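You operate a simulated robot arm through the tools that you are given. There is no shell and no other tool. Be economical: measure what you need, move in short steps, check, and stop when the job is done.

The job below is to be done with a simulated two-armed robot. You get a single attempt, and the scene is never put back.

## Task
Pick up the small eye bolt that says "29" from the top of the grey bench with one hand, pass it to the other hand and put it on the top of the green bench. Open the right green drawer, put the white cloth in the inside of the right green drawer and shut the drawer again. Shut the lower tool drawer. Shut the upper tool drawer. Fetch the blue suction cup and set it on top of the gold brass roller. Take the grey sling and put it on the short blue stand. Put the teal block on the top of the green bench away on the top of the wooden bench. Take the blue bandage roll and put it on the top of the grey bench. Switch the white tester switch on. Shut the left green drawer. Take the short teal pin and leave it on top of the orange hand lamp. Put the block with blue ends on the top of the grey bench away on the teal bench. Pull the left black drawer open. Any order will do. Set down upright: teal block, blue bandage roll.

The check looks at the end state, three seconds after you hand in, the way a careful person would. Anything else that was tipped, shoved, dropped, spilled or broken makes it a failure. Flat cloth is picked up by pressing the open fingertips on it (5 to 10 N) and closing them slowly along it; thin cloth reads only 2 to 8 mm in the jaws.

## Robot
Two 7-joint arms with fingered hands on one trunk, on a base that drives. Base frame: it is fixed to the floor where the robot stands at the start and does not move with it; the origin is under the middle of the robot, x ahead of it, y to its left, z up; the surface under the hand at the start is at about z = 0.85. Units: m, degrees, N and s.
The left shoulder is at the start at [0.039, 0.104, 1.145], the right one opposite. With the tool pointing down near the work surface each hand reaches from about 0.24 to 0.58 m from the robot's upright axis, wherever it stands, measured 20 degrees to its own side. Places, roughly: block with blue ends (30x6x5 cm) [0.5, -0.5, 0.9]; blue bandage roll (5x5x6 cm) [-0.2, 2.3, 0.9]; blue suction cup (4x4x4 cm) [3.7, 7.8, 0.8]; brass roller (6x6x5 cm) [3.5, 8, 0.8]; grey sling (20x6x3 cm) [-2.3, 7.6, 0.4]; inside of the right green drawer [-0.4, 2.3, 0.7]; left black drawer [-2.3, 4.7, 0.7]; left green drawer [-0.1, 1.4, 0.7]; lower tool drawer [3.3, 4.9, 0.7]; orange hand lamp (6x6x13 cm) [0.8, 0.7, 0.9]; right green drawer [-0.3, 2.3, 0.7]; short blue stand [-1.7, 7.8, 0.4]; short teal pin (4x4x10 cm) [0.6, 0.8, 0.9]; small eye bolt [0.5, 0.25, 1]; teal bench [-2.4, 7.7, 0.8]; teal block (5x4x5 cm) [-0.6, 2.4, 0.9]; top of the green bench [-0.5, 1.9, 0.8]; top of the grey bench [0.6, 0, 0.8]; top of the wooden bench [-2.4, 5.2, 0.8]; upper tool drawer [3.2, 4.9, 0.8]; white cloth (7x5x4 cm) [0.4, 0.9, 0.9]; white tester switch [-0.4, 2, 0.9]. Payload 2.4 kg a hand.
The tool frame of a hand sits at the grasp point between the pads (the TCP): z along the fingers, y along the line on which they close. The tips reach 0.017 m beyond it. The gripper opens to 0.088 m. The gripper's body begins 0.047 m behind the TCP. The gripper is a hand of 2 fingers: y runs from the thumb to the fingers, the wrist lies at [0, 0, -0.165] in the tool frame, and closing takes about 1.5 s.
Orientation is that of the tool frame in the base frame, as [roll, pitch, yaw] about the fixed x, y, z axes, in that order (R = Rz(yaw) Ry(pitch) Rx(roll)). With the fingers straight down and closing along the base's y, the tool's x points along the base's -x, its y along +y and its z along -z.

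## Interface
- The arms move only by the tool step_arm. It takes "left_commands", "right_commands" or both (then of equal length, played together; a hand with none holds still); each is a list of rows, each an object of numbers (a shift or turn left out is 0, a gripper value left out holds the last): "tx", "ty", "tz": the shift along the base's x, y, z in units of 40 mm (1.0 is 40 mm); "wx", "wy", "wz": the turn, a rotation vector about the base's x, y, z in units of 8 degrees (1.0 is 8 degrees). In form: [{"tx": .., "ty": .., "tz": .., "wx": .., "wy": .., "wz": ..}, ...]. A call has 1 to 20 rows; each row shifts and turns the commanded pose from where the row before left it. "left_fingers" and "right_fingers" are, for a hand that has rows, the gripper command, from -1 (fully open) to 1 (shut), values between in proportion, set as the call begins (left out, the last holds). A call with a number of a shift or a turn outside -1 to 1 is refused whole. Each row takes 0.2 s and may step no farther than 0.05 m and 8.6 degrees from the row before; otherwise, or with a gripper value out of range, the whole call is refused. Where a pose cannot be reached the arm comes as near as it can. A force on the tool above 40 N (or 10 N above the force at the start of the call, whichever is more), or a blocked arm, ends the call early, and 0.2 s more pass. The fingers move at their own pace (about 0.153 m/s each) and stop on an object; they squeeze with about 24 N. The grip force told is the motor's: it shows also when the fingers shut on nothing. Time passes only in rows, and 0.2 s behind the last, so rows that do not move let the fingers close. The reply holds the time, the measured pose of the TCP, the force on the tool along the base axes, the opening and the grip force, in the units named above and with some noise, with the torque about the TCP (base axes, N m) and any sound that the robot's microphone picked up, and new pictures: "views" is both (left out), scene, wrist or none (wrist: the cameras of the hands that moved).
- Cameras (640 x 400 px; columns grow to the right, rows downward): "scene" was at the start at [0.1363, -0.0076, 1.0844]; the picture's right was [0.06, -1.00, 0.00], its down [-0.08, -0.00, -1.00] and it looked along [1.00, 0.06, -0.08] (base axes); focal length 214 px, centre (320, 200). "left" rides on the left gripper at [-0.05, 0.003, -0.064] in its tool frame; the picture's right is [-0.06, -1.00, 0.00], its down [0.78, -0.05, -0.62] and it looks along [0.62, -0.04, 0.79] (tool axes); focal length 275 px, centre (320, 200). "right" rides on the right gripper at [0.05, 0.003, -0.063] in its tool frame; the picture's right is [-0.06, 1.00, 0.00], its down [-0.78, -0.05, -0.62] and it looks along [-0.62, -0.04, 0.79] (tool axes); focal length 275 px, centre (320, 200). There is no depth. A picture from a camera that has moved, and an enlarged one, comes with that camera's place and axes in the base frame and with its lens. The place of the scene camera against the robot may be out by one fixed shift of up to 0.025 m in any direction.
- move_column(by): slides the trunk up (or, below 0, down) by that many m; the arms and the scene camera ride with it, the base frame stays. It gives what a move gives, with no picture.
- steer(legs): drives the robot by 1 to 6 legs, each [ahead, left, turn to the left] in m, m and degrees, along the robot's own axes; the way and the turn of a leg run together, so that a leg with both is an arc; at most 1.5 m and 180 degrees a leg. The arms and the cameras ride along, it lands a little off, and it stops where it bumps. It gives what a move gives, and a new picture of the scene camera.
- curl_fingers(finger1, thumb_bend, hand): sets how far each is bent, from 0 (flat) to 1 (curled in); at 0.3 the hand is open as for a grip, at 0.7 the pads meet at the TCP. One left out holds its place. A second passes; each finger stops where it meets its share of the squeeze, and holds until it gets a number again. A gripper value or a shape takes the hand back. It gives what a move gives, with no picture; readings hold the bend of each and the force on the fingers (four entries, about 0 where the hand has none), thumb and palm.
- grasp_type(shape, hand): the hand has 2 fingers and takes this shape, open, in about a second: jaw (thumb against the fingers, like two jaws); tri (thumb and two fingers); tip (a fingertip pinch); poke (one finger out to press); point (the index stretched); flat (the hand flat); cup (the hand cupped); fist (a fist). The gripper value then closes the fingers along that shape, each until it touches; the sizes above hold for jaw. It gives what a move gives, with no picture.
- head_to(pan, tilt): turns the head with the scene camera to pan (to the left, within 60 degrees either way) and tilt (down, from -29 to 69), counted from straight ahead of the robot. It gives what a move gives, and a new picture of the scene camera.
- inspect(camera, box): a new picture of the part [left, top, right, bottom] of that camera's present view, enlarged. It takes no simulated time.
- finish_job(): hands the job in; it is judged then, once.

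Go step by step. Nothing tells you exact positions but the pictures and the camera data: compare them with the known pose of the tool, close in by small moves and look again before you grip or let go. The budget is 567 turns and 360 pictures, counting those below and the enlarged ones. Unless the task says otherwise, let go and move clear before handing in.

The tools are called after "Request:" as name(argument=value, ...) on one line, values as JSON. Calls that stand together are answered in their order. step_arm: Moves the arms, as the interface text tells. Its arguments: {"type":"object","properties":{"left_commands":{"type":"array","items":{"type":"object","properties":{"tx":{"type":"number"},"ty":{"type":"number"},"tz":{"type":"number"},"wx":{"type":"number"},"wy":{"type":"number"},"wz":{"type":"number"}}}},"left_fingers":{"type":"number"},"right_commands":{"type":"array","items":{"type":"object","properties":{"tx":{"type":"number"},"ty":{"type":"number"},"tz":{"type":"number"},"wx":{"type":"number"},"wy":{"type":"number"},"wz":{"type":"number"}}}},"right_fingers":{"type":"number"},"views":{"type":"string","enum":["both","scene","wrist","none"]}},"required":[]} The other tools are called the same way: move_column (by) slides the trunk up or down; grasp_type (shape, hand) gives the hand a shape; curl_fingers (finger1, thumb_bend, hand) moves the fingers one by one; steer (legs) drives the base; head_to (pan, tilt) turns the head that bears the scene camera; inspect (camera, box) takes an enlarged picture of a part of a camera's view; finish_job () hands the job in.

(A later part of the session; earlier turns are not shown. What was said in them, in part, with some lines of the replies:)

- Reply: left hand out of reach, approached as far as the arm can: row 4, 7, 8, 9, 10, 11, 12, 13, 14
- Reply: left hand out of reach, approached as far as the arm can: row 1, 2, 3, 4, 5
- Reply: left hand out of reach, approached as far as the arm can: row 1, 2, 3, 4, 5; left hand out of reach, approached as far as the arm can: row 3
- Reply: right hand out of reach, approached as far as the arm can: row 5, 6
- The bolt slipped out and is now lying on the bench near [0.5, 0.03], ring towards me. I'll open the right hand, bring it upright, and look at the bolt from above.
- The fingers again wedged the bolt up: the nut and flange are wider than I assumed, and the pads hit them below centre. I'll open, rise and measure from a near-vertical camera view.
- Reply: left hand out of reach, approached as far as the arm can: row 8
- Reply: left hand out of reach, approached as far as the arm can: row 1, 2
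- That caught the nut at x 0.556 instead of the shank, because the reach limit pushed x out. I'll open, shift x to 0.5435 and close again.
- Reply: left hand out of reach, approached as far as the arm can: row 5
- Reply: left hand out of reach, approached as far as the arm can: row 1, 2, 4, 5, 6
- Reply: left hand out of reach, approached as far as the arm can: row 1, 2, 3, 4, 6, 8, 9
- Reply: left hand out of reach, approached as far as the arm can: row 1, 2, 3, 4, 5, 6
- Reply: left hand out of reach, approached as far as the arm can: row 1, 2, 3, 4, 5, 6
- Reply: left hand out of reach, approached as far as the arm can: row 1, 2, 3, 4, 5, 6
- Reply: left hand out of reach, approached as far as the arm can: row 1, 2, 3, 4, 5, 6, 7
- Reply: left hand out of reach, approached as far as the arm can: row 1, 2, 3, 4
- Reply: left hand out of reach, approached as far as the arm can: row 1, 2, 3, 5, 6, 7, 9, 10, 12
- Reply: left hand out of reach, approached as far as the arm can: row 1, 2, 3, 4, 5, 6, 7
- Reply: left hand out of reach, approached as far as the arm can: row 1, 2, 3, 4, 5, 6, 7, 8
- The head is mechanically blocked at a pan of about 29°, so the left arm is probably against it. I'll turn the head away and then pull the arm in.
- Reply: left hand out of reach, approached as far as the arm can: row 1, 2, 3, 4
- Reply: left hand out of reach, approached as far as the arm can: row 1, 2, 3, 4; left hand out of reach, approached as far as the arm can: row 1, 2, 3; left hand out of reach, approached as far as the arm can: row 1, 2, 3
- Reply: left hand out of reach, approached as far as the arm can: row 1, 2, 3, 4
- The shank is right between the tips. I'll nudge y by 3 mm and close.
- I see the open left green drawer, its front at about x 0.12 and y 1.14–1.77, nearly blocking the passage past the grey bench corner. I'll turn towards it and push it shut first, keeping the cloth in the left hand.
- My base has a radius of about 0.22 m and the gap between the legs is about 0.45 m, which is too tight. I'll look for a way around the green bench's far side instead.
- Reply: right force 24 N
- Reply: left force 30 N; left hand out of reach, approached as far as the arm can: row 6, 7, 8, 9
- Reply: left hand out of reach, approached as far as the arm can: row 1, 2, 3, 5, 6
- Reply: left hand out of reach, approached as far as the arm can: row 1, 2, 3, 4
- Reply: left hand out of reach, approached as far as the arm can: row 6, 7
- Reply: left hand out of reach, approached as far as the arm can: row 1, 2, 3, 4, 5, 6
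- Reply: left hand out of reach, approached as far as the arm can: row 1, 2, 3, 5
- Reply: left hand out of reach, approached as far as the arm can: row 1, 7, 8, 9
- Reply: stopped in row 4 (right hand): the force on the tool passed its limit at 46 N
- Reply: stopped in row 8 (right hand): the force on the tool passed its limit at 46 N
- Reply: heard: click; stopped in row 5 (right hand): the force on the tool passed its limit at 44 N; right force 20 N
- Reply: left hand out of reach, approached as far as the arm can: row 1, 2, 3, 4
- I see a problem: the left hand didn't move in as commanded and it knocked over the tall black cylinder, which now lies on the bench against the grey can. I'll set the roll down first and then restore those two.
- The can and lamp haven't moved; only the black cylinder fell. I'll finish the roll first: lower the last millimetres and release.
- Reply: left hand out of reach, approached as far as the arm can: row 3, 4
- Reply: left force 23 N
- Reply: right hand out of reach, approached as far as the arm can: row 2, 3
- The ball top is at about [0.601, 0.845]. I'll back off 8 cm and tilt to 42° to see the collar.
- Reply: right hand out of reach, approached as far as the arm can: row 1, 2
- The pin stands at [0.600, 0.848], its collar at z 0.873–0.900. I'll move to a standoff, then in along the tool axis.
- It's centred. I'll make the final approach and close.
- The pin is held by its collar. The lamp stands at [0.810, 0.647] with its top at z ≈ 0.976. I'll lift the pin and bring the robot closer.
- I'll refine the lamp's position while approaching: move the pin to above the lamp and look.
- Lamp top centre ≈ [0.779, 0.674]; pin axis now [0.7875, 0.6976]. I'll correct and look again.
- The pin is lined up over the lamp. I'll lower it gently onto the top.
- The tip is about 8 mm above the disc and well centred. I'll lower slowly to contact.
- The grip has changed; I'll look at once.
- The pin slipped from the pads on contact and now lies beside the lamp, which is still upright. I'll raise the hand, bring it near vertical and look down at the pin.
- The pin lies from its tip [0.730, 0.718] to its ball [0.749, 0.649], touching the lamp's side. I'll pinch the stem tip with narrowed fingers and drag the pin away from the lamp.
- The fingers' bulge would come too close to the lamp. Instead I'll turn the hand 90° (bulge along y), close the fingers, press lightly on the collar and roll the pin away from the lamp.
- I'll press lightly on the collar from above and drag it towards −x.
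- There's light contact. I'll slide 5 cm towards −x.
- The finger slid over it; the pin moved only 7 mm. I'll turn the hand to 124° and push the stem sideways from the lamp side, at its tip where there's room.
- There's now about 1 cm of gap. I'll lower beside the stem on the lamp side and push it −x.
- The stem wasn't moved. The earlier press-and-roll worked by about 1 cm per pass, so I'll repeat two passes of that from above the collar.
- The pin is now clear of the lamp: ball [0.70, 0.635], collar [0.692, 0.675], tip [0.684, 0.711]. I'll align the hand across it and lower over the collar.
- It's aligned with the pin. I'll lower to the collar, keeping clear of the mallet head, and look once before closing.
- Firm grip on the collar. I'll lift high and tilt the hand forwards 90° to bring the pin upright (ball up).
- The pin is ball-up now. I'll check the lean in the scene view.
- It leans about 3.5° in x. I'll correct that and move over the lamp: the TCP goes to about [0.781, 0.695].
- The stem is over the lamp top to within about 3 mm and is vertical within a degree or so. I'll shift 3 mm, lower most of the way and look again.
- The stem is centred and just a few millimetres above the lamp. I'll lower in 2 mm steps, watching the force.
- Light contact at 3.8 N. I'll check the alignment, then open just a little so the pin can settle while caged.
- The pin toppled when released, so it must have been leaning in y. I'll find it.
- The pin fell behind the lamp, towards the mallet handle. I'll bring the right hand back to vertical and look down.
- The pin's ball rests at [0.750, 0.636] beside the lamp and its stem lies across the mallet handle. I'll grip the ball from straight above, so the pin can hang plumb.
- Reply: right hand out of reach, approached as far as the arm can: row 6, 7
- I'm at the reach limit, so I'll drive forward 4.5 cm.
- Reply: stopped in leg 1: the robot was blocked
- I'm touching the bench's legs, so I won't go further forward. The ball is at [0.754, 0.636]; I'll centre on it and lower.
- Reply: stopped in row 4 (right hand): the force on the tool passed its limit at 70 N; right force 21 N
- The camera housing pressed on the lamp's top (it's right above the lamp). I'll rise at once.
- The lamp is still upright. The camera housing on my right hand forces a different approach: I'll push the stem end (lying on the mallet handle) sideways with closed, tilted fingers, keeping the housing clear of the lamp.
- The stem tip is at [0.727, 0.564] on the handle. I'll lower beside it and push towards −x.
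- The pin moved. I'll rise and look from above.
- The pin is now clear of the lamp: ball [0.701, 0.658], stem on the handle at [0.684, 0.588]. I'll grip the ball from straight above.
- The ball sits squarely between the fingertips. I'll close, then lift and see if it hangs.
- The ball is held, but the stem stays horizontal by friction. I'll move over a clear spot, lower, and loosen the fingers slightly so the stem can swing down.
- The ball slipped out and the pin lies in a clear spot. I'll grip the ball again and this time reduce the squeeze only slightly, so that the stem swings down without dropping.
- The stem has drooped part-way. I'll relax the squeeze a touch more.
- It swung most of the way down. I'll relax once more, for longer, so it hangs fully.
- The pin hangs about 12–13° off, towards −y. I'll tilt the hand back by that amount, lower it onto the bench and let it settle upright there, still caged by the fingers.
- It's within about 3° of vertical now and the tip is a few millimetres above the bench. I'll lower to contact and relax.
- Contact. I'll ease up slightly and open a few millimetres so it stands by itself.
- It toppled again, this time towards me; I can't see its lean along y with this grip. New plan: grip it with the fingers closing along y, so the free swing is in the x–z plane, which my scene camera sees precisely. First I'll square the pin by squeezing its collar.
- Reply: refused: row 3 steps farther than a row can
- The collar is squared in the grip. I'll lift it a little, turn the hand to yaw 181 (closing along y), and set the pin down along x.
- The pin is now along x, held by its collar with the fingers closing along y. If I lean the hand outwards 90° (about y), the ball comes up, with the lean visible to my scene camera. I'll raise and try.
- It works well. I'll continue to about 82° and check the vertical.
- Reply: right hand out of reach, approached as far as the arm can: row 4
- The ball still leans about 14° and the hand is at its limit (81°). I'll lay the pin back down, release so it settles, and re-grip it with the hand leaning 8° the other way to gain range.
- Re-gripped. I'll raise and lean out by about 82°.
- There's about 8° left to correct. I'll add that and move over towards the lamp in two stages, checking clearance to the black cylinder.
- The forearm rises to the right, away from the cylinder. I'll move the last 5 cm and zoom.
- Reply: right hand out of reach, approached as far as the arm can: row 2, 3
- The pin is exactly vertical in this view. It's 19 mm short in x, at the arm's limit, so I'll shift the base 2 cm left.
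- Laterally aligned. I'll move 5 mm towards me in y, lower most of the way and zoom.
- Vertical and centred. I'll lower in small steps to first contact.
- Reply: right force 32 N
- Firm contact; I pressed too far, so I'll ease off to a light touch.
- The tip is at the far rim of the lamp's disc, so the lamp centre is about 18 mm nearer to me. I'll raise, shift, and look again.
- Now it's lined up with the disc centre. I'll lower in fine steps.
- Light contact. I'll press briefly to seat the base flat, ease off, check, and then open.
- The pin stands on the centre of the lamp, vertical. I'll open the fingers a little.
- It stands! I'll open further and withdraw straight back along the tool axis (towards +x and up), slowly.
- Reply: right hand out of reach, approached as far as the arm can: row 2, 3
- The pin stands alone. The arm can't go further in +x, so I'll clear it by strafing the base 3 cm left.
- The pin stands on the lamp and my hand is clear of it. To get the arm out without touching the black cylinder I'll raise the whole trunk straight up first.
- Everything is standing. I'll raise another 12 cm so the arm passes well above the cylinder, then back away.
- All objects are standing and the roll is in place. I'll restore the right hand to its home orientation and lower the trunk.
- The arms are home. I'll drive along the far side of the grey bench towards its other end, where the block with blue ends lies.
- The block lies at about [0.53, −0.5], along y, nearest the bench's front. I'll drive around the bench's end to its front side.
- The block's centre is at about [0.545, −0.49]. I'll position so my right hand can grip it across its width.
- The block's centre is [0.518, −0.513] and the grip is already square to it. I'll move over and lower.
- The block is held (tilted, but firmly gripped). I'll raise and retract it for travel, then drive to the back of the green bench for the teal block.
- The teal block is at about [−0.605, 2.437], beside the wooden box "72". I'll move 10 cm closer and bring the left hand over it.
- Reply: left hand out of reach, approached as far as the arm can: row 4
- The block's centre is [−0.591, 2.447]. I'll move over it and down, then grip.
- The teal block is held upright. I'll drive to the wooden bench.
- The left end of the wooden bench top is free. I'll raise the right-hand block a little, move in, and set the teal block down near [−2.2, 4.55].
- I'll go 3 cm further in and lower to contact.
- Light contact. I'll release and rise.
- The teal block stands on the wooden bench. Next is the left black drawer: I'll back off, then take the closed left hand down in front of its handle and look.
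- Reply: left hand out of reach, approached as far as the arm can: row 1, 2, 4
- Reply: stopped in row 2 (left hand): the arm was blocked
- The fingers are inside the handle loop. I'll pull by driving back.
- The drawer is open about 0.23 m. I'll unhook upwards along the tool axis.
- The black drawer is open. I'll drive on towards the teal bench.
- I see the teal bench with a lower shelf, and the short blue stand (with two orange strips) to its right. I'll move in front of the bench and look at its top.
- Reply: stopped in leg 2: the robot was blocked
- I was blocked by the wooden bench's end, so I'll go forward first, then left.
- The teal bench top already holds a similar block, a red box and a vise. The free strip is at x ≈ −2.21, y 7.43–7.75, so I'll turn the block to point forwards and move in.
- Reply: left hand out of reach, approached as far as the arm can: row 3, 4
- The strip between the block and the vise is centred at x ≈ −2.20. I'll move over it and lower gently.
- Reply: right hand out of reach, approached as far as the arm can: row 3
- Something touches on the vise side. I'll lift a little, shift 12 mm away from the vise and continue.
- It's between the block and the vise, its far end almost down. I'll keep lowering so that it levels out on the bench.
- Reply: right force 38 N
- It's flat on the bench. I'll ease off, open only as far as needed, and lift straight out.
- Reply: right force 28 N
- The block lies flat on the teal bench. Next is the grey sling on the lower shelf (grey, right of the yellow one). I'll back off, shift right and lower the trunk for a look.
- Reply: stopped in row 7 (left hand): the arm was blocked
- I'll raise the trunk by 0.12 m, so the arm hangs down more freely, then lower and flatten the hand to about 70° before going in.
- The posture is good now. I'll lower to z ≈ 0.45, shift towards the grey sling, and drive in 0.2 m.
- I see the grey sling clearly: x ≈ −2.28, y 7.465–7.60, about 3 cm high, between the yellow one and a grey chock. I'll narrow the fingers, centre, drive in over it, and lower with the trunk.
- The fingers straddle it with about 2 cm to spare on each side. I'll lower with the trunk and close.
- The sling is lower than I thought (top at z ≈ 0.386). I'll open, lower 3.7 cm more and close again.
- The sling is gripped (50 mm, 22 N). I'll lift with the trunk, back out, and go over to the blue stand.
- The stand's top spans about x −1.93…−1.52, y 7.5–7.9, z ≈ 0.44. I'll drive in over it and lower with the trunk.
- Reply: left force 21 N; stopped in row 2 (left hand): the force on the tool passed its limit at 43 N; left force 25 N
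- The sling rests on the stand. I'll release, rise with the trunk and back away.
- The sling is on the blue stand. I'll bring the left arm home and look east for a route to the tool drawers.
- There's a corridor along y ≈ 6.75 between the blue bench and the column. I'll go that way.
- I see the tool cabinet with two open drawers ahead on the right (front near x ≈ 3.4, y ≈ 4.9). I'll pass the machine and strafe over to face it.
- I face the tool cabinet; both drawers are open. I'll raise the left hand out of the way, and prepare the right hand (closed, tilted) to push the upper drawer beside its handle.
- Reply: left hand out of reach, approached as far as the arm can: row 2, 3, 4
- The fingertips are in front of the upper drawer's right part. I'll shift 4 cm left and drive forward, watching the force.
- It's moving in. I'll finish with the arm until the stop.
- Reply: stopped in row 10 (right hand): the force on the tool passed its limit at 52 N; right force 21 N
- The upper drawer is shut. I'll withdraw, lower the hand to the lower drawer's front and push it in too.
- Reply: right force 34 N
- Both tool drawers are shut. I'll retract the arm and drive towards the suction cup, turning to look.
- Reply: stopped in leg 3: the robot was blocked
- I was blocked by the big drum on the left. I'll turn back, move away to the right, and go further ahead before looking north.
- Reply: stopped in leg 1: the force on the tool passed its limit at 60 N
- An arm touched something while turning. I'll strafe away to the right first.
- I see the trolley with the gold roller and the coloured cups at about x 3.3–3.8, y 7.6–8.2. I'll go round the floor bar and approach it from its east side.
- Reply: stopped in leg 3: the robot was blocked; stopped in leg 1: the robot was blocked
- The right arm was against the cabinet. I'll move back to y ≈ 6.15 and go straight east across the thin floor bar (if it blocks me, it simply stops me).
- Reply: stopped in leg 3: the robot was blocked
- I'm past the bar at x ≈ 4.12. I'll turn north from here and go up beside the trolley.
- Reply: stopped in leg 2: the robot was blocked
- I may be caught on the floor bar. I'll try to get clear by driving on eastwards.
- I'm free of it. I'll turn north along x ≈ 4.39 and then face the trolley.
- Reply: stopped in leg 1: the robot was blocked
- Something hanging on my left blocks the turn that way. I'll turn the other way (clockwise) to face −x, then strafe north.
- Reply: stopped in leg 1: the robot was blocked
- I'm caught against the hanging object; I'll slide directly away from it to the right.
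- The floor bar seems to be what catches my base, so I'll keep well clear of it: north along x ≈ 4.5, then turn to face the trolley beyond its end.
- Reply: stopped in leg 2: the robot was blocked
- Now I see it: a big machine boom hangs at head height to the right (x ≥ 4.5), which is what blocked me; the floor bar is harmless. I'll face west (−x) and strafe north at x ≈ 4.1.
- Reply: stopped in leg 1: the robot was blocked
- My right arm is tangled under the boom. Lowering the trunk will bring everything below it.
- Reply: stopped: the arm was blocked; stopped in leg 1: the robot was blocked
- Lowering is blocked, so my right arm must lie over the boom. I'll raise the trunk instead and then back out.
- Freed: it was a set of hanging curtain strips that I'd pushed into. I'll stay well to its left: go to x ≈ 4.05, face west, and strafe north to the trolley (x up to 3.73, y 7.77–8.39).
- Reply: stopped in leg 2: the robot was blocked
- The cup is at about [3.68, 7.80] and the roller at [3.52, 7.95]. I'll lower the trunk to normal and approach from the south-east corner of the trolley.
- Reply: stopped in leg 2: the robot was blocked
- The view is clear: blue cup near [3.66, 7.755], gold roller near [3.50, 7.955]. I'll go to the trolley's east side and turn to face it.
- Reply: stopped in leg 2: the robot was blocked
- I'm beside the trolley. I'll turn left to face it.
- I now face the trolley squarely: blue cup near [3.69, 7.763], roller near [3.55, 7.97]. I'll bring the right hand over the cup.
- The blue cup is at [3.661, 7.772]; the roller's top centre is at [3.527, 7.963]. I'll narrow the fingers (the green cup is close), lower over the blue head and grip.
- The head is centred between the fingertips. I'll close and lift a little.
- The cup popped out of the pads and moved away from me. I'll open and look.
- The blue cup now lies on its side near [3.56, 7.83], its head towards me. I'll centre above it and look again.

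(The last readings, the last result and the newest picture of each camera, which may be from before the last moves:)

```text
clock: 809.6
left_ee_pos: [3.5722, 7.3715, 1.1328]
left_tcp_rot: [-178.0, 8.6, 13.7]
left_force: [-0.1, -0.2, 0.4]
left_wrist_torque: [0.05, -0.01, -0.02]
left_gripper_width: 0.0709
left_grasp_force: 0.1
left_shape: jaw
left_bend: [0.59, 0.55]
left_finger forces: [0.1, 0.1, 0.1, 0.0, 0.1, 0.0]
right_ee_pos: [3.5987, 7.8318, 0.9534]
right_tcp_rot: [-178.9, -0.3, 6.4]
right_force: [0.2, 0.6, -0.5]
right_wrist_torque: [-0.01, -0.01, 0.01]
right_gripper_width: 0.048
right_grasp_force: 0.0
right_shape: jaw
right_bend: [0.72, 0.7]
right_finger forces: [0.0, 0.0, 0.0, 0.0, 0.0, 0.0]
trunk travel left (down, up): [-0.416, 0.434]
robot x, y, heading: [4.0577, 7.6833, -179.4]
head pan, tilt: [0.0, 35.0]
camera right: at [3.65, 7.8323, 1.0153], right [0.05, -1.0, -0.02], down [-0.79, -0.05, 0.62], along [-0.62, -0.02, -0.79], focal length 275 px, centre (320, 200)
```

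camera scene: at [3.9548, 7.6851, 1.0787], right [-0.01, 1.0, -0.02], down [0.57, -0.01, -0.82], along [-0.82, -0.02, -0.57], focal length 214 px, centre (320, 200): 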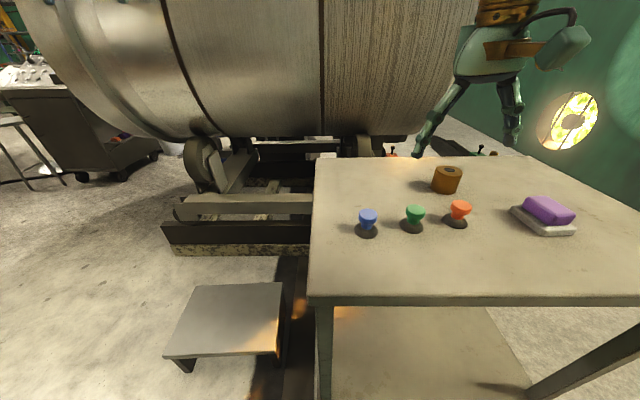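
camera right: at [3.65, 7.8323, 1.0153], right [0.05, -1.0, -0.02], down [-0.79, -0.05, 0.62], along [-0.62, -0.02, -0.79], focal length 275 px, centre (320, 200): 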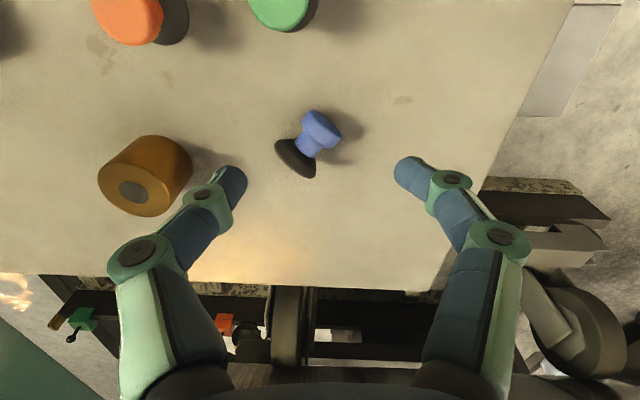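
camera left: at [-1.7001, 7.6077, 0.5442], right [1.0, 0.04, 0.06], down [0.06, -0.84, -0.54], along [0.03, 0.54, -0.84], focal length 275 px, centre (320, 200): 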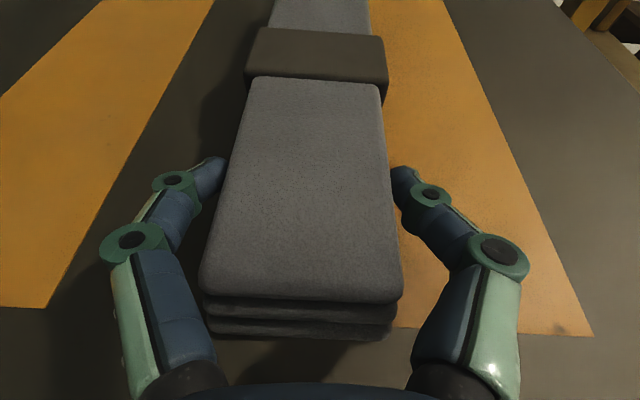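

The cup's head is at [3.562, 7.831], its base towards [3.539, 7.849]. I'll turn the hand 45° so it grips across the head, and lower.

Request:
step_arm(right_commands=[{"wz": -1}, {"wz": -1}, {"wz": -1}, {"wz": -1}, {"wz": -1}, {"wz": -0.6}, {"tx": -0.46, "tz": -0.5}, {"tx": -0.46, "tz": -0.7}, {"tz": -0.6}], views="wrist")

```text
clock: 811.6
left_ee_pos: [3.5721, 7.3713, 1.134]
left_tcp_rot: [-178.0, 8.7, 13.8]
left_force: [-0.3, 0.3, 1.2]
left_wrist_torque: [0.0, 0.0, 0.02]
left_gripper_width: 0.0706
left_grasp_force: 0.1
left_shape: jaw
left_bend: [0.59, 0.55]
left_finger forces: [0.0, 0.0, 0.1, 0.1, 0.0, 0.0]
right_ee_pos: [3.559, 7.8303, 0.8816]
right_tcp_rot: [-179.1, -0.3, -38.4]
right_force: [-0.4, 0.0, 0.7]
right_wrist_torque: [-0.01, 0.03, 0.01]
right_gripper_width: 0.0483
right_grasp_force: 0.1
right_shape: jaw
right_bend: [0.72, 0.7]
right_finger forces: [0.0, 0.1, 0.1, 0.0, 0.1, 0.0]
trunk travel left (down, up): [-0.416, 0.434]
robot x, y, heading: [4.0603, 7.6809, -179.1]
head pan, tilt: [0.0, 35.0]
camera right: at [3.5972, 7.7963, 0.9439], right [-0.67, -0.74, -0.02], down [-0.59, 0.52, 0.61], along [-0.45, 0.42, -0.79], focal length 275 px, centre (320, 200)
```

right: 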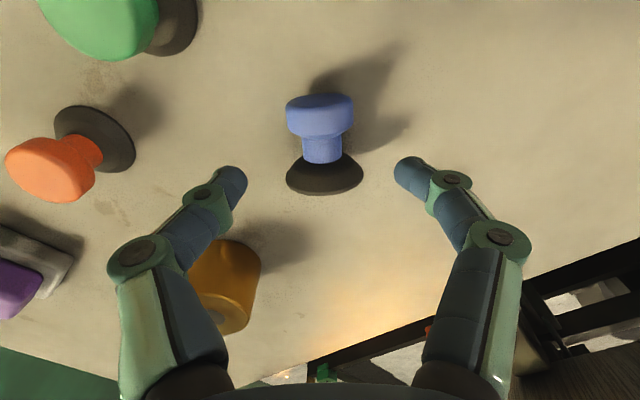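

The cup's axis lines up with the hand. I'll lower onto the head and grip.

Request:
step_arm(right_commands=[{"tx": 0.06, "tz": -0.6}, {"tz": -0.7}, {}], views="none")

Request:
step_arm(right_commands=[{}, {}, {}, {}, {}, {}], right_fingers=1, views="none")

Request:
step_arm(right_commands=[{"tz": 0.3}, {"tz": 0.6}, {"tz": 0.6}], views="wrist")

```text
clock: 812.4
left_ee_pos: [3.5722, 7.3716, 1.1345]
left_tcp_rot: [-178.0, 8.7, 13.7]
left_force: [-0.2, 0.2, 0.3]
left_wrist_torque: [0.02, -0.02, -0.02]
left_gripper_width: 0.0706
left_grasp_force: 0.0
left_shape: jaw
left_bend: [0.59, 0.55]
left_finger forces: [0.0, 0.0, 0.0, 0.1, 0.0, 0.0]
right_ee_pos: [3.5625, 7.8298, 0.8292]
right_tcp_rot: [-179.1, -0.4, -38.4]
right_force: [0.2, 0.4, 0.0]
right_wrist_torque: [0.02, 0.03, 0.02]
right_gripper_width: 0.0481
right_grasp_force: 0.1
right_shape: jaw
right_bend: [0.72, 0.7]
right_finger forces: [0.0, 0.0, 0.1, 0.0, 0.1, 0.0]
trunk travel left (down, up): [-0.416, 0.434]
robot x, y, heading: [4.059, 7.6828, -179.4]
head pan, tilt: [0.0, 35.0]
```

```text
clock: 813.8
left_ee_pos: [3.5715, 7.3717, 1.1345]
left_tcp_rot: [-178.0, 8.7, 13.7]
left_force: [-0.3, 0.3, -0.2]
left_wrist_torque: [0.02, 0.0, 0.0]
left_gripper_width: 0.0705
left_grasp_force: 0.1
left_shape: jaw
left_bend: [0.59, 0.55]
left_finger forces: [0.1, 0.0, 0.0, 0.1, 0.0, 0.0]
right_ee_pos: [3.5626, 7.8293, 0.8294]
right_tcp_rot: [-179.1, -0.4, -38.5]
right_force: [0.0, 0.1, 0.2]
right_wrist_torque: [-0.01, -0.02, -0.02]
right_gripper_width: 0.0245
right_grasp_force: 24.2
right_shape: jaw
right_bend: [0.74, 0.7]
right_finger forces: [21.7, 0.0, 0.1, 0.0, 21.8, 0.0]
trunk travel left (down, up): [-0.416, 0.434]
robot x, y, heading: [4.0571, 7.68, -179.5]
head pan, tilt: [0.0, 35.0]
```

```text
clock: 814.6
left_ee_pos: [3.5719, 7.3718, 1.1346]
left_tcp_rot: [-177.9, 8.6, 13.7]
left_force: [-0.5, 0.0, 0.6]
left_wrist_torque: [0.05, 0.04, -0.03]
left_gripper_width: 0.0704
left_grasp_force: 0.0
left_shape: jaw
left_bend: [0.59, 0.55]
left_finger forces: [0.0, 0.0, 0.1, 0.0, 0.1, 0.0]
right_ee_pos: [3.5621, 7.829, 0.8904]
right_tcp_rot: [-179.1, -0.4, -38.4]
right_force: [0.6, -0.2, 0.7]
right_wrist_torque: [0.02, 0.02, 0.0]
right_gripper_width: 0.0241
right_grasp_force: 24.0
right_shape: jaw
right_bend: [0.74, 0.7]
right_finger forces: [21.7, 0.0, 0.0, 0.1, 21.8, 0.0]
trunk travel left (down, up): [-0.416, 0.434]
robot x, y, heading: [4.0561, 7.6812, -179.3]
head pan, tilt: [0.0, 35.0]
camera right: at [3.6006, 7.7964, 0.952], right [-0.67, -0.74, -0.02], down [-0.59, 0.52, 0.61], along [-0.45, 0.42, -0.79], focal length 275 px, centre (320, 200)
```

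right: 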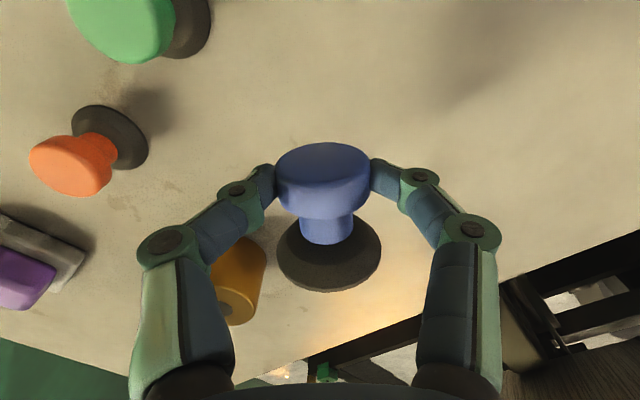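

The head is held firmly. I'll relax the squeeze briefly so that the heavier base swings down.

Request:
step_arm(right_commands=[{}], right_fingers=0.463, views="none")

Request:
step_arm(right_commands=[{}, {}], right_fingers=0.6, views="wrist")

```text
clock: 815.0
left_ee_pos: [3.5712, 7.3735, 1.1333]
left_tcp_rot: [-177.9, 8.7, 13.7]
left_force: [-0.3, -0.4, 0.7]
left_wrist_torque: [0.01, 0.0, 0.0]
left_gripper_width: 0.0704
left_grasp_force: 0.1
left_shape: jaw
left_bend: [0.59, 0.55]
left_finger forces: [0.0, 0.0, 0.0, 0.0, 0.0, 0.0]
right_ee_pos: [3.5628, 7.8309, 0.8897]
right_tcp_rot: [-179.1, -0.4, -38.5]
right_force: [1.8, 0.8, 0.0]
right_wrist_torque: [0.03, 0.0, 0.0]
right_gripper_width: 0.0275
right_grasp_force: 2.5
right_shape: jaw
right_bend: [0.73, 0.7]
right_finger forces: [2.3, 0.0, 0.0, 0.1, 2.3, 0.0]
trunk travel left (down, up): [-0.416, 0.434]
robot x, y, heading: [4.0584, 7.6782, -179.1]
head pan, tilt: [0.0, 35.0]
```

```text
clock: 815.6
left_ee_pos: [3.5718, 7.3727, 1.1337]
left_tcp_rot: [-178.0, 8.7, 13.7]
left_force: [0.5, -0.2, -0.5]
left_wrist_torque: [0.0, -0.02, -0.03]
left_gripper_width: 0.0707
left_grasp_force: 0.2
left_shape: jaw
left_bend: [0.59, 0.55]
left_finger forces: [0.1, 0.0, 0.1, 0.0, 0.1, 0.0]
right_ee_pos: [3.5633, 7.8301, 0.8894]
right_tcp_rot: [-179.1, -0.4, -38.4]
right_force: [-1.3, -0.7, 0.0]
right_wrist_torque: [-0.02, -0.02, 0.0]
right_gripper_width: 0.0242
right_grasp_force: 23.7
right_shape: jaw
right_bend: [0.73, 0.7]
right_finger forces: [21.8, 0.1, 0.2, 0.1, 21.8, 0.0]
trunk travel left (down, up): [-0.416, 0.434]
robot x, y, heading: [4.0586, 7.6808, -179.5]
head pan, tilt: [0.0, 35.0]
camera right: at [3.6005, 7.7965, 0.9518], right [-0.67, -0.74, -0.02], down [-0.59, 0.52, 0.61], along [-0.45, 0.42, -0.79], focal length 275 px, centre (320, 200)
```

right: 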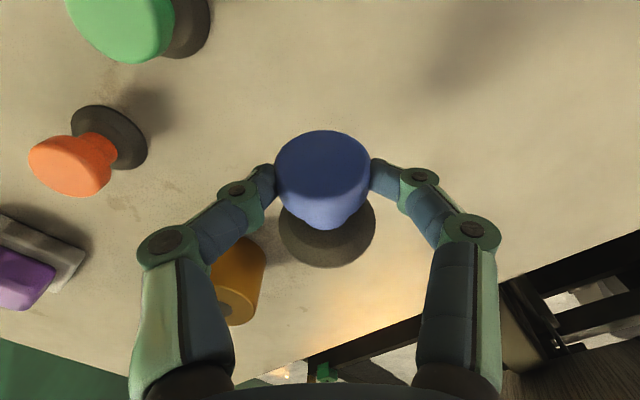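

It's swinging down in steps. Two more relaxations.

Request:
step_arm(right_commands=[{}], right_fingers=0.46, views="none")

Request:
step_arm(right_commands=[{}, {}], right_fingers=0.6, views="none")

Request:
step_arm(right_commands=[{}], right_fingers=0.46, views="none")

Request:
step_arm(right_commands=[{}, {}], right_fingers=0.6, views="wrist")

```text
clock: 816.0
left_ee_pos: [3.5705, 7.373, 1.1347]
left_tcp_rot: [-178.0, 8.7, 13.7]
left_force: [0.3, 0.0, -0.4]
left_wrist_torque: [-0.01, 0.0, -0.01]
left_gripper_width: 0.0705
left_grasp_force: 0.0
left_shape: jaw
left_bend: [0.59, 0.55]
left_finger forces: [0.0, 0.1, 0.0, 0.0, 0.0, 0.1]
right_ee_pos: [3.5645, 7.8302, 0.8889]
right_tcp_rot: [-179.1, -0.4, -38.4]
right_force: [-0.1, -0.2, -0.2]
right_wrist_torque: [0.0, -0.02, 0.02]
right_gripper_width: 0.0271
right_grasp_force: 2.8
right_shape: jaw
right_bend: [0.73, 0.7]
right_finger forces: [2.3, 0.0, 0.0, 0.1, 2.2, 0.0]
trunk travel left (down, up): [-0.416, 0.434]
robot x, y, heading: [4.0576, 7.6787, -179.2]
head pan, tilt: [0.0, 35.0]
```

```text
clock: 816.6
left_ee_pos: [3.5711, 7.3717, 1.1335]
left_tcp_rot: [-178.0, 8.7, 13.7]
left_force: [-0.3, -0.8, 0.1]
left_wrist_torque: [0.02, 0.0, -0.01]
left_gripper_width: 0.0704
left_grasp_force: 0.1
left_shape: jaw
left_bend: [0.59, 0.55]
left_finger forces: [0.1, 0.0, 0.1, 0.1, 0.0, 0.1]
right_ee_pos: [3.5637, 7.8303, 0.8899]
right_tcp_rot: [-179.1, -0.5, -38.3]
right_force: [0.0, 0.7, -0.1]
right_wrist_torque: [0.03, -0.03, -0.02]
right_gripper_width: 0.0242
right_grasp_force: 23.8
right_shape: jaw
right_bend: [0.73, 0.7]
right_finger forces: [21.8, 0.1, 0.0, 0.0, 21.8, 0.0]
trunk travel left (down, up): [-0.416, 0.434]
robot x, y, heading: [4.0572, 7.6819, -179.4]
head pan, tilt: [0.0, 35.0]
```

```text
clock: 817.0
left_ee_pos: [3.5706, 7.3713, 1.1344]
left_tcp_rot: [-178.0, 8.7, 13.7]
left_force: [-0.2, 0.0, -0.6]
left_wrist_torque: [0.03, 0.0, 0.0]
left_gripper_width: 0.0704
left_grasp_force: 0.1
left_shape: jaw
left_bend: [0.59, 0.55]
left_finger forces: [0.0, 0.0, 0.0, 0.1, 0.1, 0.0]
right_ee_pos: [3.5628, 7.8313, 0.89]
right_tcp_rot: [-179.0, -0.4, -38.3]
right_force: [-1.1, 0.3, 0.3]
right_wrist_torque: [0.02, -0.02, 0.0]
right_gripper_width: 0.0272
right_grasp_force: 2.4
right_shape: jaw
right_bend: [0.73, 0.7]
right_finger forces: [2.3, 0.0, 0.0, 0.0, 2.3, 0.0]
trunk travel left (down, up): [-0.416, 0.434]
robot x, y, heading: [4.0575, 7.6809, -179.2]
head pan, tilt: [0.0, 35.0]
```

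```text
clock: 817.6
left_ee_pos: [3.5718, 7.3725, 1.1336]
left_tcp_rot: [-178.0, 8.7, 13.7]
left_force: [0.6, -0.5, -0.1]
left_wrist_torque: [0.0, 0.0, -0.01]
left_gripper_width: 0.0704
left_grasp_force: 0.1
left_shape: jaw
left_bend: [0.59, 0.55]
left_finger forces: [0.0, 0.0, 0.1, 0.0, 0.1, 0.1]
right_ee_pos: [3.5619, 7.83, 0.8903]
right_tcp_rot: [-179.2, -0.4, -38.4]
right_force: [0.4, -0.4, -1.2]
right_wrist_torque: [-0.01, 0.01, 0.0]
right_gripper_width: 0.0242
right_grasp_force: 23.6
right_shape: jaw
right_bend: [0.73, 0.7]
right_finger forces: [21.8, 0.0, 0.1, 0.0, 21.8, 0.0]
trunk travel left (down, up): [-0.416, 0.434]
robot x, y, heading: [4.059, 7.6779, -179.4]
head pan, tilt: [0.0, 35.0]
camera right: at [3.6005, 7.7965, 0.9518], right [-0.67, -0.74, -0.02], down [-0.59, 0.52, 0.61], along [-0.45, 0.42, -0.79], focal length 275 px, centre (320, 200)
```

right: 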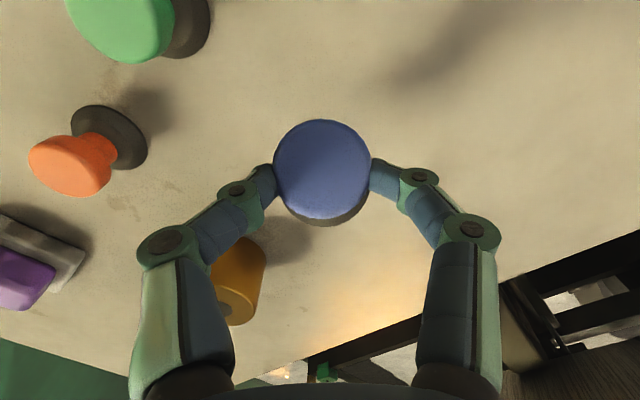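

About 35° to go. Two more relaxations.

Request:
step_arm(right_commands=[{}, {}], right_fingers=0.458, views="none")

Request:
step_arm(right_commands=[{}, {}], right_fingers=0.6, views="none")

Request:
step_arm(right_commands=[{}], right_fingers=0.456, views="none")

Request:
step_arm(right_commands=[{}, {}], right_fingers=0.6, views="wrist")

```text
clock: 818.2
left_ee_pos: [3.5713, 7.3713, 1.1341]
left_tcp_rot: [-178.0, 8.9, 13.7]
left_force: [0.3, 0.1, 0.3]
left_wrist_torque: [-0.01, 0.0, -0.04]
left_gripper_width: 0.0705
left_grasp_force: 0.0
left_shape: jaw
left_bend: [0.59, 0.55]
left_finger forces: [0.0, 0.0, 0.0, 0.1, 0.0, 0.0]
right_ee_pos: [3.5628, 7.8302, 0.8911]
right_tcp_rot: [-179.1, -0.4, -38.5]
right_force: [0.1, -0.7, -0.3]
right_wrist_torque: [-0.02, 0.04, 0.0]
right_gripper_width: 0.0244
right_grasp_force: 19.3
right_shape: jaw
right_bend: [0.73, 0.7]
right_finger forces: [17.9, 0.1, 0.0, 0.0, 17.8, 0.1]
trunk travel left (down, up): [-0.416, 0.434]
robot x, y, heading: [4.0597, 7.6819, -179.3]
head pan, tilt: [0.0, 35.0]
```

```text
clock: 818.8
left_ee_pos: [3.5721, 7.3723, 1.1346]
left_tcp_rot: [-178.0, 8.6, 13.7]
left_force: [-0.4, -0.3, 0.4]
left_wrist_torque: [-0.03, -0.03, 0.03]
left_gripper_width: 0.0704
left_grasp_force: 0.0
left_shape: jaw
left_bend: [0.59, 0.55]
left_finger forces: [0.1, 0.0, 0.0, 0.1, 0.0, 0.1]
right_ee_pos: [3.5632, 7.8308, 0.8897]
right_tcp_rot: [-179.1, -0.3, -38.5]
right_force: [0.2, 0.0, 0.5]
right_wrist_torque: [0.01, 0.05, 0.01]
right_gripper_width: 0.0236
right_grasp_force: 24.1
right_shape: jaw
right_bend: [0.74, 0.7]
right_finger forces: [22.8, 0.0, 0.0, 0.0, 22.7, 0.0]
trunk travel left (down, up): [-0.416, 0.434]
robot x, y, heading: [4.0602, 7.6798, -179.3]
head pan, tilt: [0.0, 35.0]
```

```text
clock: 819.2
left_ee_pos: [3.5715, 7.3722, 1.1334]
left_tcp_rot: [-178.0, 8.7, 13.7]
left_force: [1.4, 0.9, 1.0]
left_wrist_torque: [0.03, 0.02, 0.01]
left_gripper_width: 0.0707
left_grasp_force: 0.1
left_shape: jaw
left_bend: [0.59, 0.55]
left_finger forces: [0.1, 0.1, 0.0, 0.1, 0.0, 0.0]
right_ee_pos: [3.5632, 7.8305, 0.8883]
right_tcp_rot: [-179.2, -0.4, -38.4]
right_force: [-0.1, 0.8, -0.3]
right_wrist_torque: [0.02, 0.01, -0.01]
right_gripper_width: 0.027
right_grasp_force: 2.3
right_shape: jaw
right_bend: [0.73, 0.7]
right_finger forces: [2.3, 0.0, 0.1, 0.0, 2.4, 0.0]
trunk travel left (down, up): [-0.416, 0.434]
robot x, y, heading: [4.0567, 7.6809, -179.4]
head pan, tilt: [0.0, 35.0]
```

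```text
clock: 819.8
left_ee_pos: [3.5705, 7.3717, 1.1329]
left_tcp_rot: [-178.0, 8.7, 13.6]
left_force: [-0.4, 0.2, -0.3]
left_wrist_torque: [0.0, 0.0, 0.03]
left_gripper_width: 0.0704
left_grasp_force: 0.1
left_shape: jaw
left_bend: [0.59, 0.55]
left_finger forces: [0.0, 0.0, 0.0, 0.1, 0.0, 0.0]
right_ee_pos: [3.5624, 7.8308, 0.8898]
right_tcp_rot: [-179.0, -0.4, -38.5]
right_force: [0.1, -0.4, 0.6]
right_wrist_torque: [0.04, 0.01, 0.03]
right_gripper_width: 0.0243
right_grasp_force: 23.8
right_shape: jaw
right_bend: [0.74, 0.7]
right_finger forces: [21.8, 0.1, 0.0, 0.0, 21.9, 0.0]
trunk travel left (down, up): [-0.416, 0.434]
robot x, y, heading: [4.0593, 7.6826, -179.5]
head pan, tilt: [0.0, 35.0]
camera right: at [3.6005, 7.7965, 0.9518], right [-0.67, -0.74, -0.02], down [-0.59, 0.52, 0.61], along [-0.45, 0.42, -0.79], focal length 275 px, centre (320, 200)
```

right: 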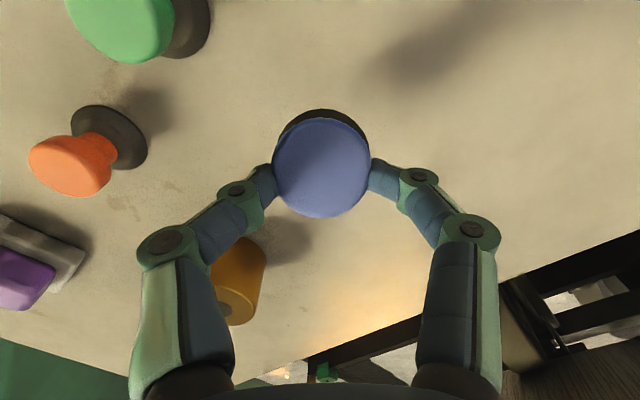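

Nearly there; two more relaxations.

Request:
step_arm(right_commands=[{}], right_fingers=0.456, views="none")

Request:
step_arm(right_commands=[{}, {}], right_fingers=0.6, views="none")

Request:
step_arm(right_commands=[{}], right_fingers=0.456, views="none")

Request:
step_arm(right_commands=[{}, {}], right_fingers=0.6, views="wrist")

```text
clock: 820.2
left_ee_pos: [3.5726, 7.3718, 1.1339]
left_tcp_rot: [-177.9, 8.7, 13.7]
left_force: [-0.7, 0.0, 0.0]
left_wrist_torque: [0.0, 0.02, 0.03]
left_gripper_width: 0.0704
left_grasp_force: 0.0
left_shape: jaw
left_bend: [0.59, 0.55]
left_finger forces: [0.1, 0.0, 0.0, 0.0, 0.1, 0.1]
right_ee_pos: [3.5639, 7.8302, 0.8899]
right_tcp_rot: [-179.1, -0.5, -38.4]
right_force: [0.4, 0.2, 1.1]
right_wrist_torque: [0.03, 0.0, -0.04]
right_gripper_width: 0.0269
right_grasp_force: 2.2
right_shape: jaw
right_bend: [0.73, 0.7]
right_finger forces: [2.3, 0.0, 0.1, 0.1, 2.2, 0.1]
trunk travel left (down, up): [-0.416, 0.434]
robot x, y, heading: [4.0579, 7.6765, -179.1]
head pan, tilt: [0.0, 35.0]
```

```text
clock: 820.8
left_ee_pos: [3.5722, 7.3733, 1.1342]
left_tcp_rot: [-178.0, 8.7, 13.9]
left_force: [0.0, -0.4, 0.6]
left_wrist_torque: [0.05, -0.01, -0.01]
left_gripper_width: 0.0702
left_grasp_force: 0.1
left_shape: jaw
left_bend: [0.59, 0.55]
left_finger forces: [0.0, 0.1, 0.1, 0.1, 0.0, 0.0]
right_ee_pos: [3.5636, 7.8312, 0.8898]
right_tcp_rot: [-179.1, -0.4, -38.5]
right_force: [0.8, 0.5, 0.6]
right_wrist_torque: [-0.02, -0.03, 0.0]
right_gripper_width: 0.0243
right_grasp_force: 23.8
right_shape: jaw
right_bend: [0.74, 0.7]
right_finger forces: [21.8, 0.0, 0.0, 0.0, 21.7, 0.0]
trunk travel left (down, up): [-0.416, 0.434]
robot x, y, heading: [4.0609, 7.6778, -179.3]
head pan, tilt: [0.0, 35.0]
```

```text
clock: 821.2
left_ee_pos: [3.572, 7.3728, 1.1338]
left_tcp_rot: [-178.0, 8.7, 13.8]
left_force: [0.1, 1.0, 0.0]
left_wrist_torque: [0.0, -0.01, -0.01]
left_gripper_width: 0.0705
left_grasp_force: 0.0
left_shape: jaw
left_bend: [0.59, 0.55]
left_finger forces: [0.0, 0.0, 0.1, 0.0, 0.1, 0.0]
right_ee_pos: [3.5617, 7.8304, 0.889]
right_tcp_rot: [-179.2, -0.4, -38.4]
right_force: [0.3, -0.3, -0.1]
right_wrist_torque: [-0.01, 0.03, 0.02]
right_gripper_width: 0.0273
right_grasp_force: 2.9
right_shape: jaw
right_bend: [0.73, 0.7]
right_finger forces: [2.3, 0.0, 0.0, 0.0, 2.3, 0.0]
trunk travel left (down, up): [-0.416, 0.434]
robot x, y, heading: [4.0597, 7.6786, -179.4]
head pan, tilt: [0.0, 35.0]
```

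```text
clock: 821.8
left_ee_pos: [3.5729, 7.3725, 1.1338]
left_tcp_rot: [-178.0, 8.7, 13.7]
left_force: [-0.9, 0.3, 0.0]
left_wrist_torque: [0.02, -0.01, 0.0]
left_gripper_width: 0.0704
left_grasp_force: 0.0
left_shape: jaw
left_bend: [0.59, 0.55]
left_finger forces: [0.0, 0.1, 0.0, 0.1, 0.0, 0.1]
right_ee_pos: [3.563, 7.8304, 0.8904]
right_tcp_rot: [-179.1, -0.4, -38.3]
right_force: [0.4, -0.3, -0.2]
right_wrist_torque: [-0.02, -0.02, -0.02]
right_gripper_width: 0.0242
right_grasp_force: 24.2
right_shape: jaw
right_bend: [0.74, 0.7]
right_finger forces: [21.9, 0.0, 0.0, 0.0, 21.8, 0.1]
trunk travel left (down, up): [-0.416, 0.434]
robot x, y, heading: [4.0576, 7.6801, -179.2]
head pan, tilt: [0.0, 35.0]
camera right: at [3.6005, 7.7965, 0.9518], right [-0.67, -0.74, -0.02], down [-0.59, 0.52, 0.61], along [-0.45, 0.42, -0.79], focal length 275 px, centre (320, 200)
```

right: 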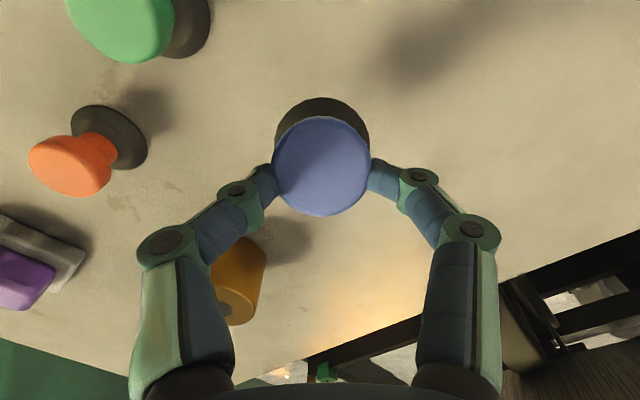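

The base is nearly below the head now. I'll lift, tilt the hand back about 14° to bring the cup upright, and shift the base so the cup comes over the roller at [3.522, 7.966].

Request:
step_arm(right_commands=[{"tz": 0.7}, {"tz": 0.6}, {"wx": -0.6, "wy": -0.68}, {"wx": -0.55, "wy": -0.62}, {}], views="none")

Request:
steer(legs=[[0.035, -0.135, 0]])

```text
clock: 823.0
left_ee_pos: [3.5719, 7.3725, 1.134]
left_tcp_rot: [-178.0, 8.6, 13.8]
left_force: [-0.1, 0.4, 1.3]
left_wrist_torque: [-0.03, 0.02, -0.01]
left_gripper_width: 0.0704
left_grasp_force: 0.1
left_shape: jaw
left_bend: [0.59, 0.55]
left_finger forces: [0.0, 0.1, 0.0, 0.0, 0.0, 0.0]
right_ee_pos: [3.5629, 7.8295, 0.9411]
right_tcp_rot: [-179.9, -14.3, -38.2]
right_force: [0.5, 0.3, -0.4]
right_wrist_torque: [-0.01, 0.0, 0.02]
right_gripper_width: 0.0243
right_grasp_force: 23.3
right_shape: jaw
right_bend: [0.74, 0.7]
right_finger forces: [21.8, 0.1, 0.0, 0.1, 21.9, 0.0]
trunk travel left (down, up): [-0.416, 0.434]
robot x, y, heading: [4.0568, 7.6839, -179.4]
head pan, tilt: [0.0, 35.0]
```

```text
clock: 824.3
left_ee_pos: [3.5331, 7.5062, 1.1317]
left_tcp_rot: [-178.1, 8.6, 13.8]
left_force: [0.4, 0.3, -0.4]
left_wrist_torque: [-0.03, 0.01, -0.01]
left_gripper_width: 0.0702
left_grasp_force: 0.0
left_shape: jaw
left_bend: [0.59, 0.55]
left_finger forces: [0.0, 0.1, 0.0, 0.0, 0.0, 0.0]
right_ee_pos: [3.5262, 7.9641, 0.9392]
right_tcp_rot: [-179.8, -14.3, -38.2]
right_force: [-0.2, 0.4, -0.3]
right_wrist_torque: [-0.02, -0.02, 0.0]
right_gripper_width: 0.0245
right_grasp_force: 23.8
right_shape: jaw
right_bend: [0.74, 0.7]
right_finger forces: [22.2, 0.0, 0.0, 0.0, 22.1, 0.0]
trunk travel left (down, up): [-0.416, 0.434]
robot x, y, heading: [4.0194, 7.815, -179.0]
head pan, tilt: [0.0, 35.0]
camera scene: at [3.918, 7.8007, 1.0763], right [-0.01, 1.0, 0.0], down [0.57, 0.01, -0.82], along [-0.82, -0.01, -0.57], focal length 214 px, centre (320, 200)
```

scene: 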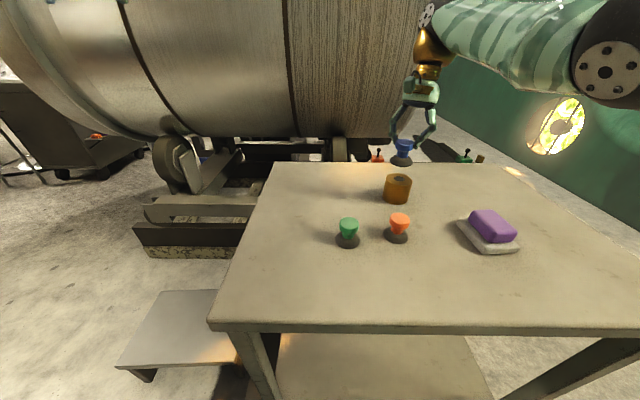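

The cup hangs upright above the roller, aligned to within a few millimetres. I'll lower gently to contact.

Request:
step_arm(right_commands=[{"tx": -0.1, "tz": -0.4}, {"tz": -0.35}, {"tz": -0.1}, {"tz": -0.08}], views="none")

Request:
step_arm(right_commands=[{"tz": -0.07}, {"tz": -0.07}], views="none")

```text
clock: 825.3
left_ee_pos: [3.533, 7.5056, 1.1321]
left_tcp_rot: [-178.2, 8.7, 13.7]
left_force: [0.6, 0.3, -0.2]
left_wrist_torque: [0.01, 0.0, -0.01]
left_gripper_width: 0.0703
left_grasp_force: 0.0
left_shape: jaw
left_bend: [0.59, 0.55]
left_finger forces: [0.1, 0.1, 0.0, 0.0, 0.1, 0.1]
right_ee_pos: [3.5226, 7.965, 0.9027]
right_tcp_rot: [-179.8, -14.3, -38.2]
right_force: [0.0, 0.2, 0.4]
right_wrist_torque: [-0.01, 0.02, 0.02]
right_gripper_width: 0.0245
right_grasp_force: 23.8
right_shape: jaw
right_bend: [0.74, 0.7]
right_finger forces: [22.1, 0.0, 0.1, 0.0, 22.2, 0.1]
trunk travel left (down, up): [-0.416, 0.434]
robot x, y, heading: [4.0229, 7.8164, -179.0]
head pan, tilt: [0.0, 35.0]
```

```text
clock: 825.9
left_ee_pos: [3.5334, 7.5056, 1.1319]
left_tcp_rot: [-178.1, 8.7, 13.9]
left_force: [0.2, -0.5, 0.3]
left_wrist_torque: [-0.02, 0.0, -0.02]
left_gripper_width: 0.0704
left_grasp_force: 0.1
left_shape: jaw
left_bend: [0.59, 0.55]
left_finger forces: [0.0, 0.0, 0.1, 0.0, 0.0, 0.1]
right_ee_pos: [3.5218, 7.9651, 0.8964]
right_tcp_rot: [-179.8, -14.4, -38.2]
right_force: [-0.3, -0.1, -0.4]
right_wrist_torque: [-0.01, -0.04, 0.04]
right_gripper_width: 0.0244
right_grasp_force: 24.2
right_shape: jaw
right_bend: [0.74, 0.7]
right_finger forces: [22.1, 0.1, 0.0, 0.0, 22.1, 0.1]
trunk travel left (down, up): [-0.416, 0.434]
robot x, y, heading: [4.0209, 7.8188, -179.2]
head pan, tilt: [0.0, 35.0]
```

No contact yet; continuing in small steps.

Request:
step_arm(right_commands=[{"tz": -0.06}, {"tz": -0.06}], views="none")

Request:
step_arm(right_commands=[{"tz": -0.06}, {"tz": -0.05}], views="none")

```text
clock: 826.5
left_ee_pos: [3.5338, 7.5067, 1.1319]
left_tcp_rot: [-178.2, 8.7, 13.9]
left_force: [-0.2, 0.3, -0.2]
left_wrist_torque: [0.02, 0.0, 0.0]
left_gripper_width: 0.0703
left_grasp_force: 0.2
left_shape: jaw
left_bend: [0.59, 0.55]
left_finger forces: [0.0, 0.0, 0.0, 0.0, 0.0, 0.0]
right_ee_pos: [3.5224, 7.9651, 0.8925]
right_tcp_rot: [-179.9, -14.3, -38.2]
right_force: [0.0, -0.5, 4.5]
right_wrist_torque: [0.02, -0.02, -0.06]
right_gripper_width: 0.024
right_grasp_force: 23.4
right_shape: jaw
right_bend: [0.74, 0.7]
right_finger forces: [22.8, 0.0, 0.0, 0.0, 22.9, 0.1]
trunk travel left (down, up): [-0.416, 0.434]
robot x, y, heading: [4.0196, 7.8154, -179.1]
head pan, tilt: [0.0, 35.0]
```

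```text
clock: 827.1
left_ee_pos: [3.5349, 7.5058, 1.1321]
left_tcp_rot: [-178.1, 8.8, 13.8]
left_force: [-0.1, 0.2, 0.4]
left_wrist_torque: [0.02, 0.0, -0.02]
left_gripper_width: 0.0705
left_grasp_force: 0.1
left_shape: jaw
left_bend: [0.59, 0.55]
left_finger forces: [0.0, 0.1, 0.1, 0.0, 0.1, 0.0]
right_ee_pos: [3.523, 7.9643, 0.8899]
right_tcp_rot: [-180.0, -14.1, -38.1]
right_force: [3.1, -2.1, 21.8]
right_wrist_torque: [-0.07, -0.12, -0.08]
right_gripper_width: 0.0254
right_grasp_force: 24.2
right_shape: jaw
right_bend: [0.74, 0.71]
right_finger forces: [26.5, 0.1, 0.0, 0.0, 26.9, 0.0]
trunk travel left (down, up): [-0.416, 0.434]
robot x, y, heading: [4.0285, 7.8185, -179.0]
head pan, tilt: [0.0, 35.0]
```

It's seated on the roller. I'll ease off and open the fingers, then look.

Request:
step_arm(right_commands=[{"tz": 0.09}, {}], views="none")

Request:
step_arm(right_commands=[{}, {}, {}], right_fingers=-0.1, views="none")

Request:
inspect(camera="scene", box=[360, 110, 440, 220])

```text
clock: 827.7
left_ee_pos: [3.535, 7.5058, 1.1318]
left_tcp_rot: [-178.1, 8.8, 13.7]
left_force: [1.1, 0.2, -0.1]
left_wrist_torque: [0.01, -0.01, 0.01]
left_gripper_width: 0.0702
left_grasp_force: 0.1
left_shape: jaw
left_bend: [0.59, 0.55]
left_finger forces: [0.0, 0.0, 0.0, 0.1, 0.0, 0.1]
right_ee_pos: [3.5224, 7.9646, 0.8918]
right_tcp_rot: [-179.8, -14.2, -38.2]
right_force: [1.8, -1.7, 10.5]
right_wrist_torque: [-0.07, -0.03, -0.02]
right_gripper_width: 0.0252
right_grasp_force: 24.1
right_shape: jaw
right_bend: [0.74, 0.71]
right_finger forces: [26.2, 0.1, 0.1, 0.0, 25.7, 0.0]
trunk travel left (down, up): [-0.416, 0.434]
robot x, y, heading: [4.0211, 7.8142, -179.3]
head pan, tilt: [0.0, 35.0]
```

```text
clock: 828.5
left_ee_pos: [3.5336, 7.5053, 1.1325]
left_tcp_rot: [-178.1, 8.7, 13.8]
left_force: [0.3, -0.7, -0.4]
left_wrist_torque: [0.0, 0.01, 0.0]
left_gripper_width: 0.0706
left_grasp_force: 0.0
left_shape: jaw
left_bend: [0.59, 0.55]
left_finger forces: [0.0, 0.0, 0.0, 0.1, 0.0, 0.0]
right_ee_pos: [3.5224, 7.965, 0.8908]
right_tcp_rot: [-179.8, -14.3, -38.2]
right_force: [0.1, 0.1, 0.7]
right_wrist_torque: [-0.02, 0.02, 0.03]
right_gripper_width: 0.048
right_grasp_force: 0.1
right_shape: jaw
right_bend: [0.72, 0.7]
right_finger forces: [0.0, 0.0, 0.0, 0.0, 0.0, 0.0]
trunk travel left (down, up): [-0.416, 0.434]
robot x, y, heading: [4.0192, 7.8196, -179.3]
head pan, tilt: [0.0, 35.0]
```

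```text
3.64 times, centred on (400, 165) of scene
camera zoom: at [3.918, 7.8012, 1.0763], right [-0.01, 1.0, 0.0], down [0.57, 0.01, -0.82], along [-0.82, -0.01, -0.57], focal length 780 px, centre (29, 327)
```

zoom: 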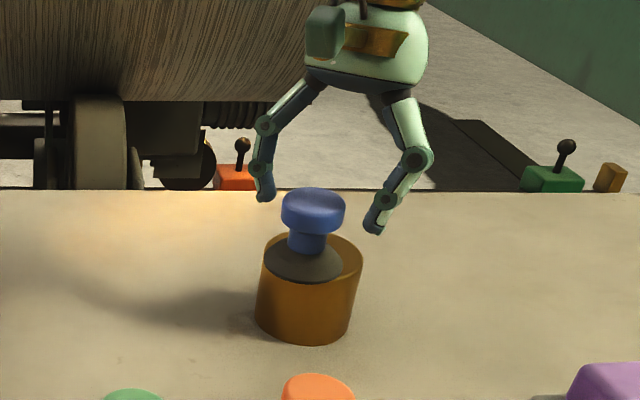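

The blue cup stands on the brass roller. I'll lift the hand straight up and away, then check once more.

Request:
step_arm(right_commands=[{"tz": 0.4}, {"tz": 0.6}, {"tz": 0.8}, {"tz": 0.9}, {"tz": 0.9}, {"tx": 0.5}, {"tx": 0.6}], views="none")

Request:
inspect(camera="scene", box=[340, 110, 460, 250])

```text
clock: 830.1
left_ee_pos: [3.5343, 7.5059, 1.1317]
left_tcp_rot: [-178.2, 8.7, 13.8]
left_force: [-0.5, 0.1, 0.0]
left_wrist_torque: [0.02, 0.0, -0.03]
left_gripper_width: 0.0703
left_grasp_force: 0.2
left_shape: jaw
left_bend: [0.59, 0.55]
left_finger forces: [0.0, 0.0, 0.1, 0.1, 0.0, 0.0]
right_ee_pos: [3.5664, 7.9639, 1.0354]
right_tcp_rot: [-179.8, -14.4, -38.2]
right_force: [0.7, 0.0, 0.5]
right_wrist_torque: [-0.01, 0.0, 0.03]
right_gripper_width: 0.0482
right_grasp_force: 0.1
right_shape: jaw
right_bend: [0.72, 0.7]
right_finger forces: [0.0, 0.1, 0.0, 0.0, 0.0, 0.0]
trunk travel left (down, up): [-0.416, 0.434]
robot x, y, heading: [4.0223, 7.815, -179.0]
head pan, tilt: [0.0, 35.0]
no pictures are left
```

```text
refused: no pictures are left
```

The picture budget is used up. The cup was on the roller in the last view and my hands are clear, so I'm handing in.

Request:
finish_job()

```text
The job is handed in.
```

I finished every item on the list and handed the job in, but the tall black cylinder on the grey bench got knocked over along the way. I stood it back up close to where it was, not exactly on its old spot.

- **Eye bolt "29":** I dropped it during the first hand-to-hand pass. The second pass worked, and it now lies on its side on the green bench.
- **Other drops:** I dropped the teal pin several times before it stood on the lamp, and tipped the blue suction cup once before it stood on the brass roller.
- **Mallet:** I pushed the pin along beside the mallet on the grey bench and didn't check whether the mallet moved.
- **Other contact:** my arms pushed against some hanging curtain strips and the large drum. The strips hung straight again afterwards; I didn't check the drum.
- **Last check:** the picture budget ran out after I let go of the suction cup. The last picture shows it upright on the roller, with my fingers open around it.
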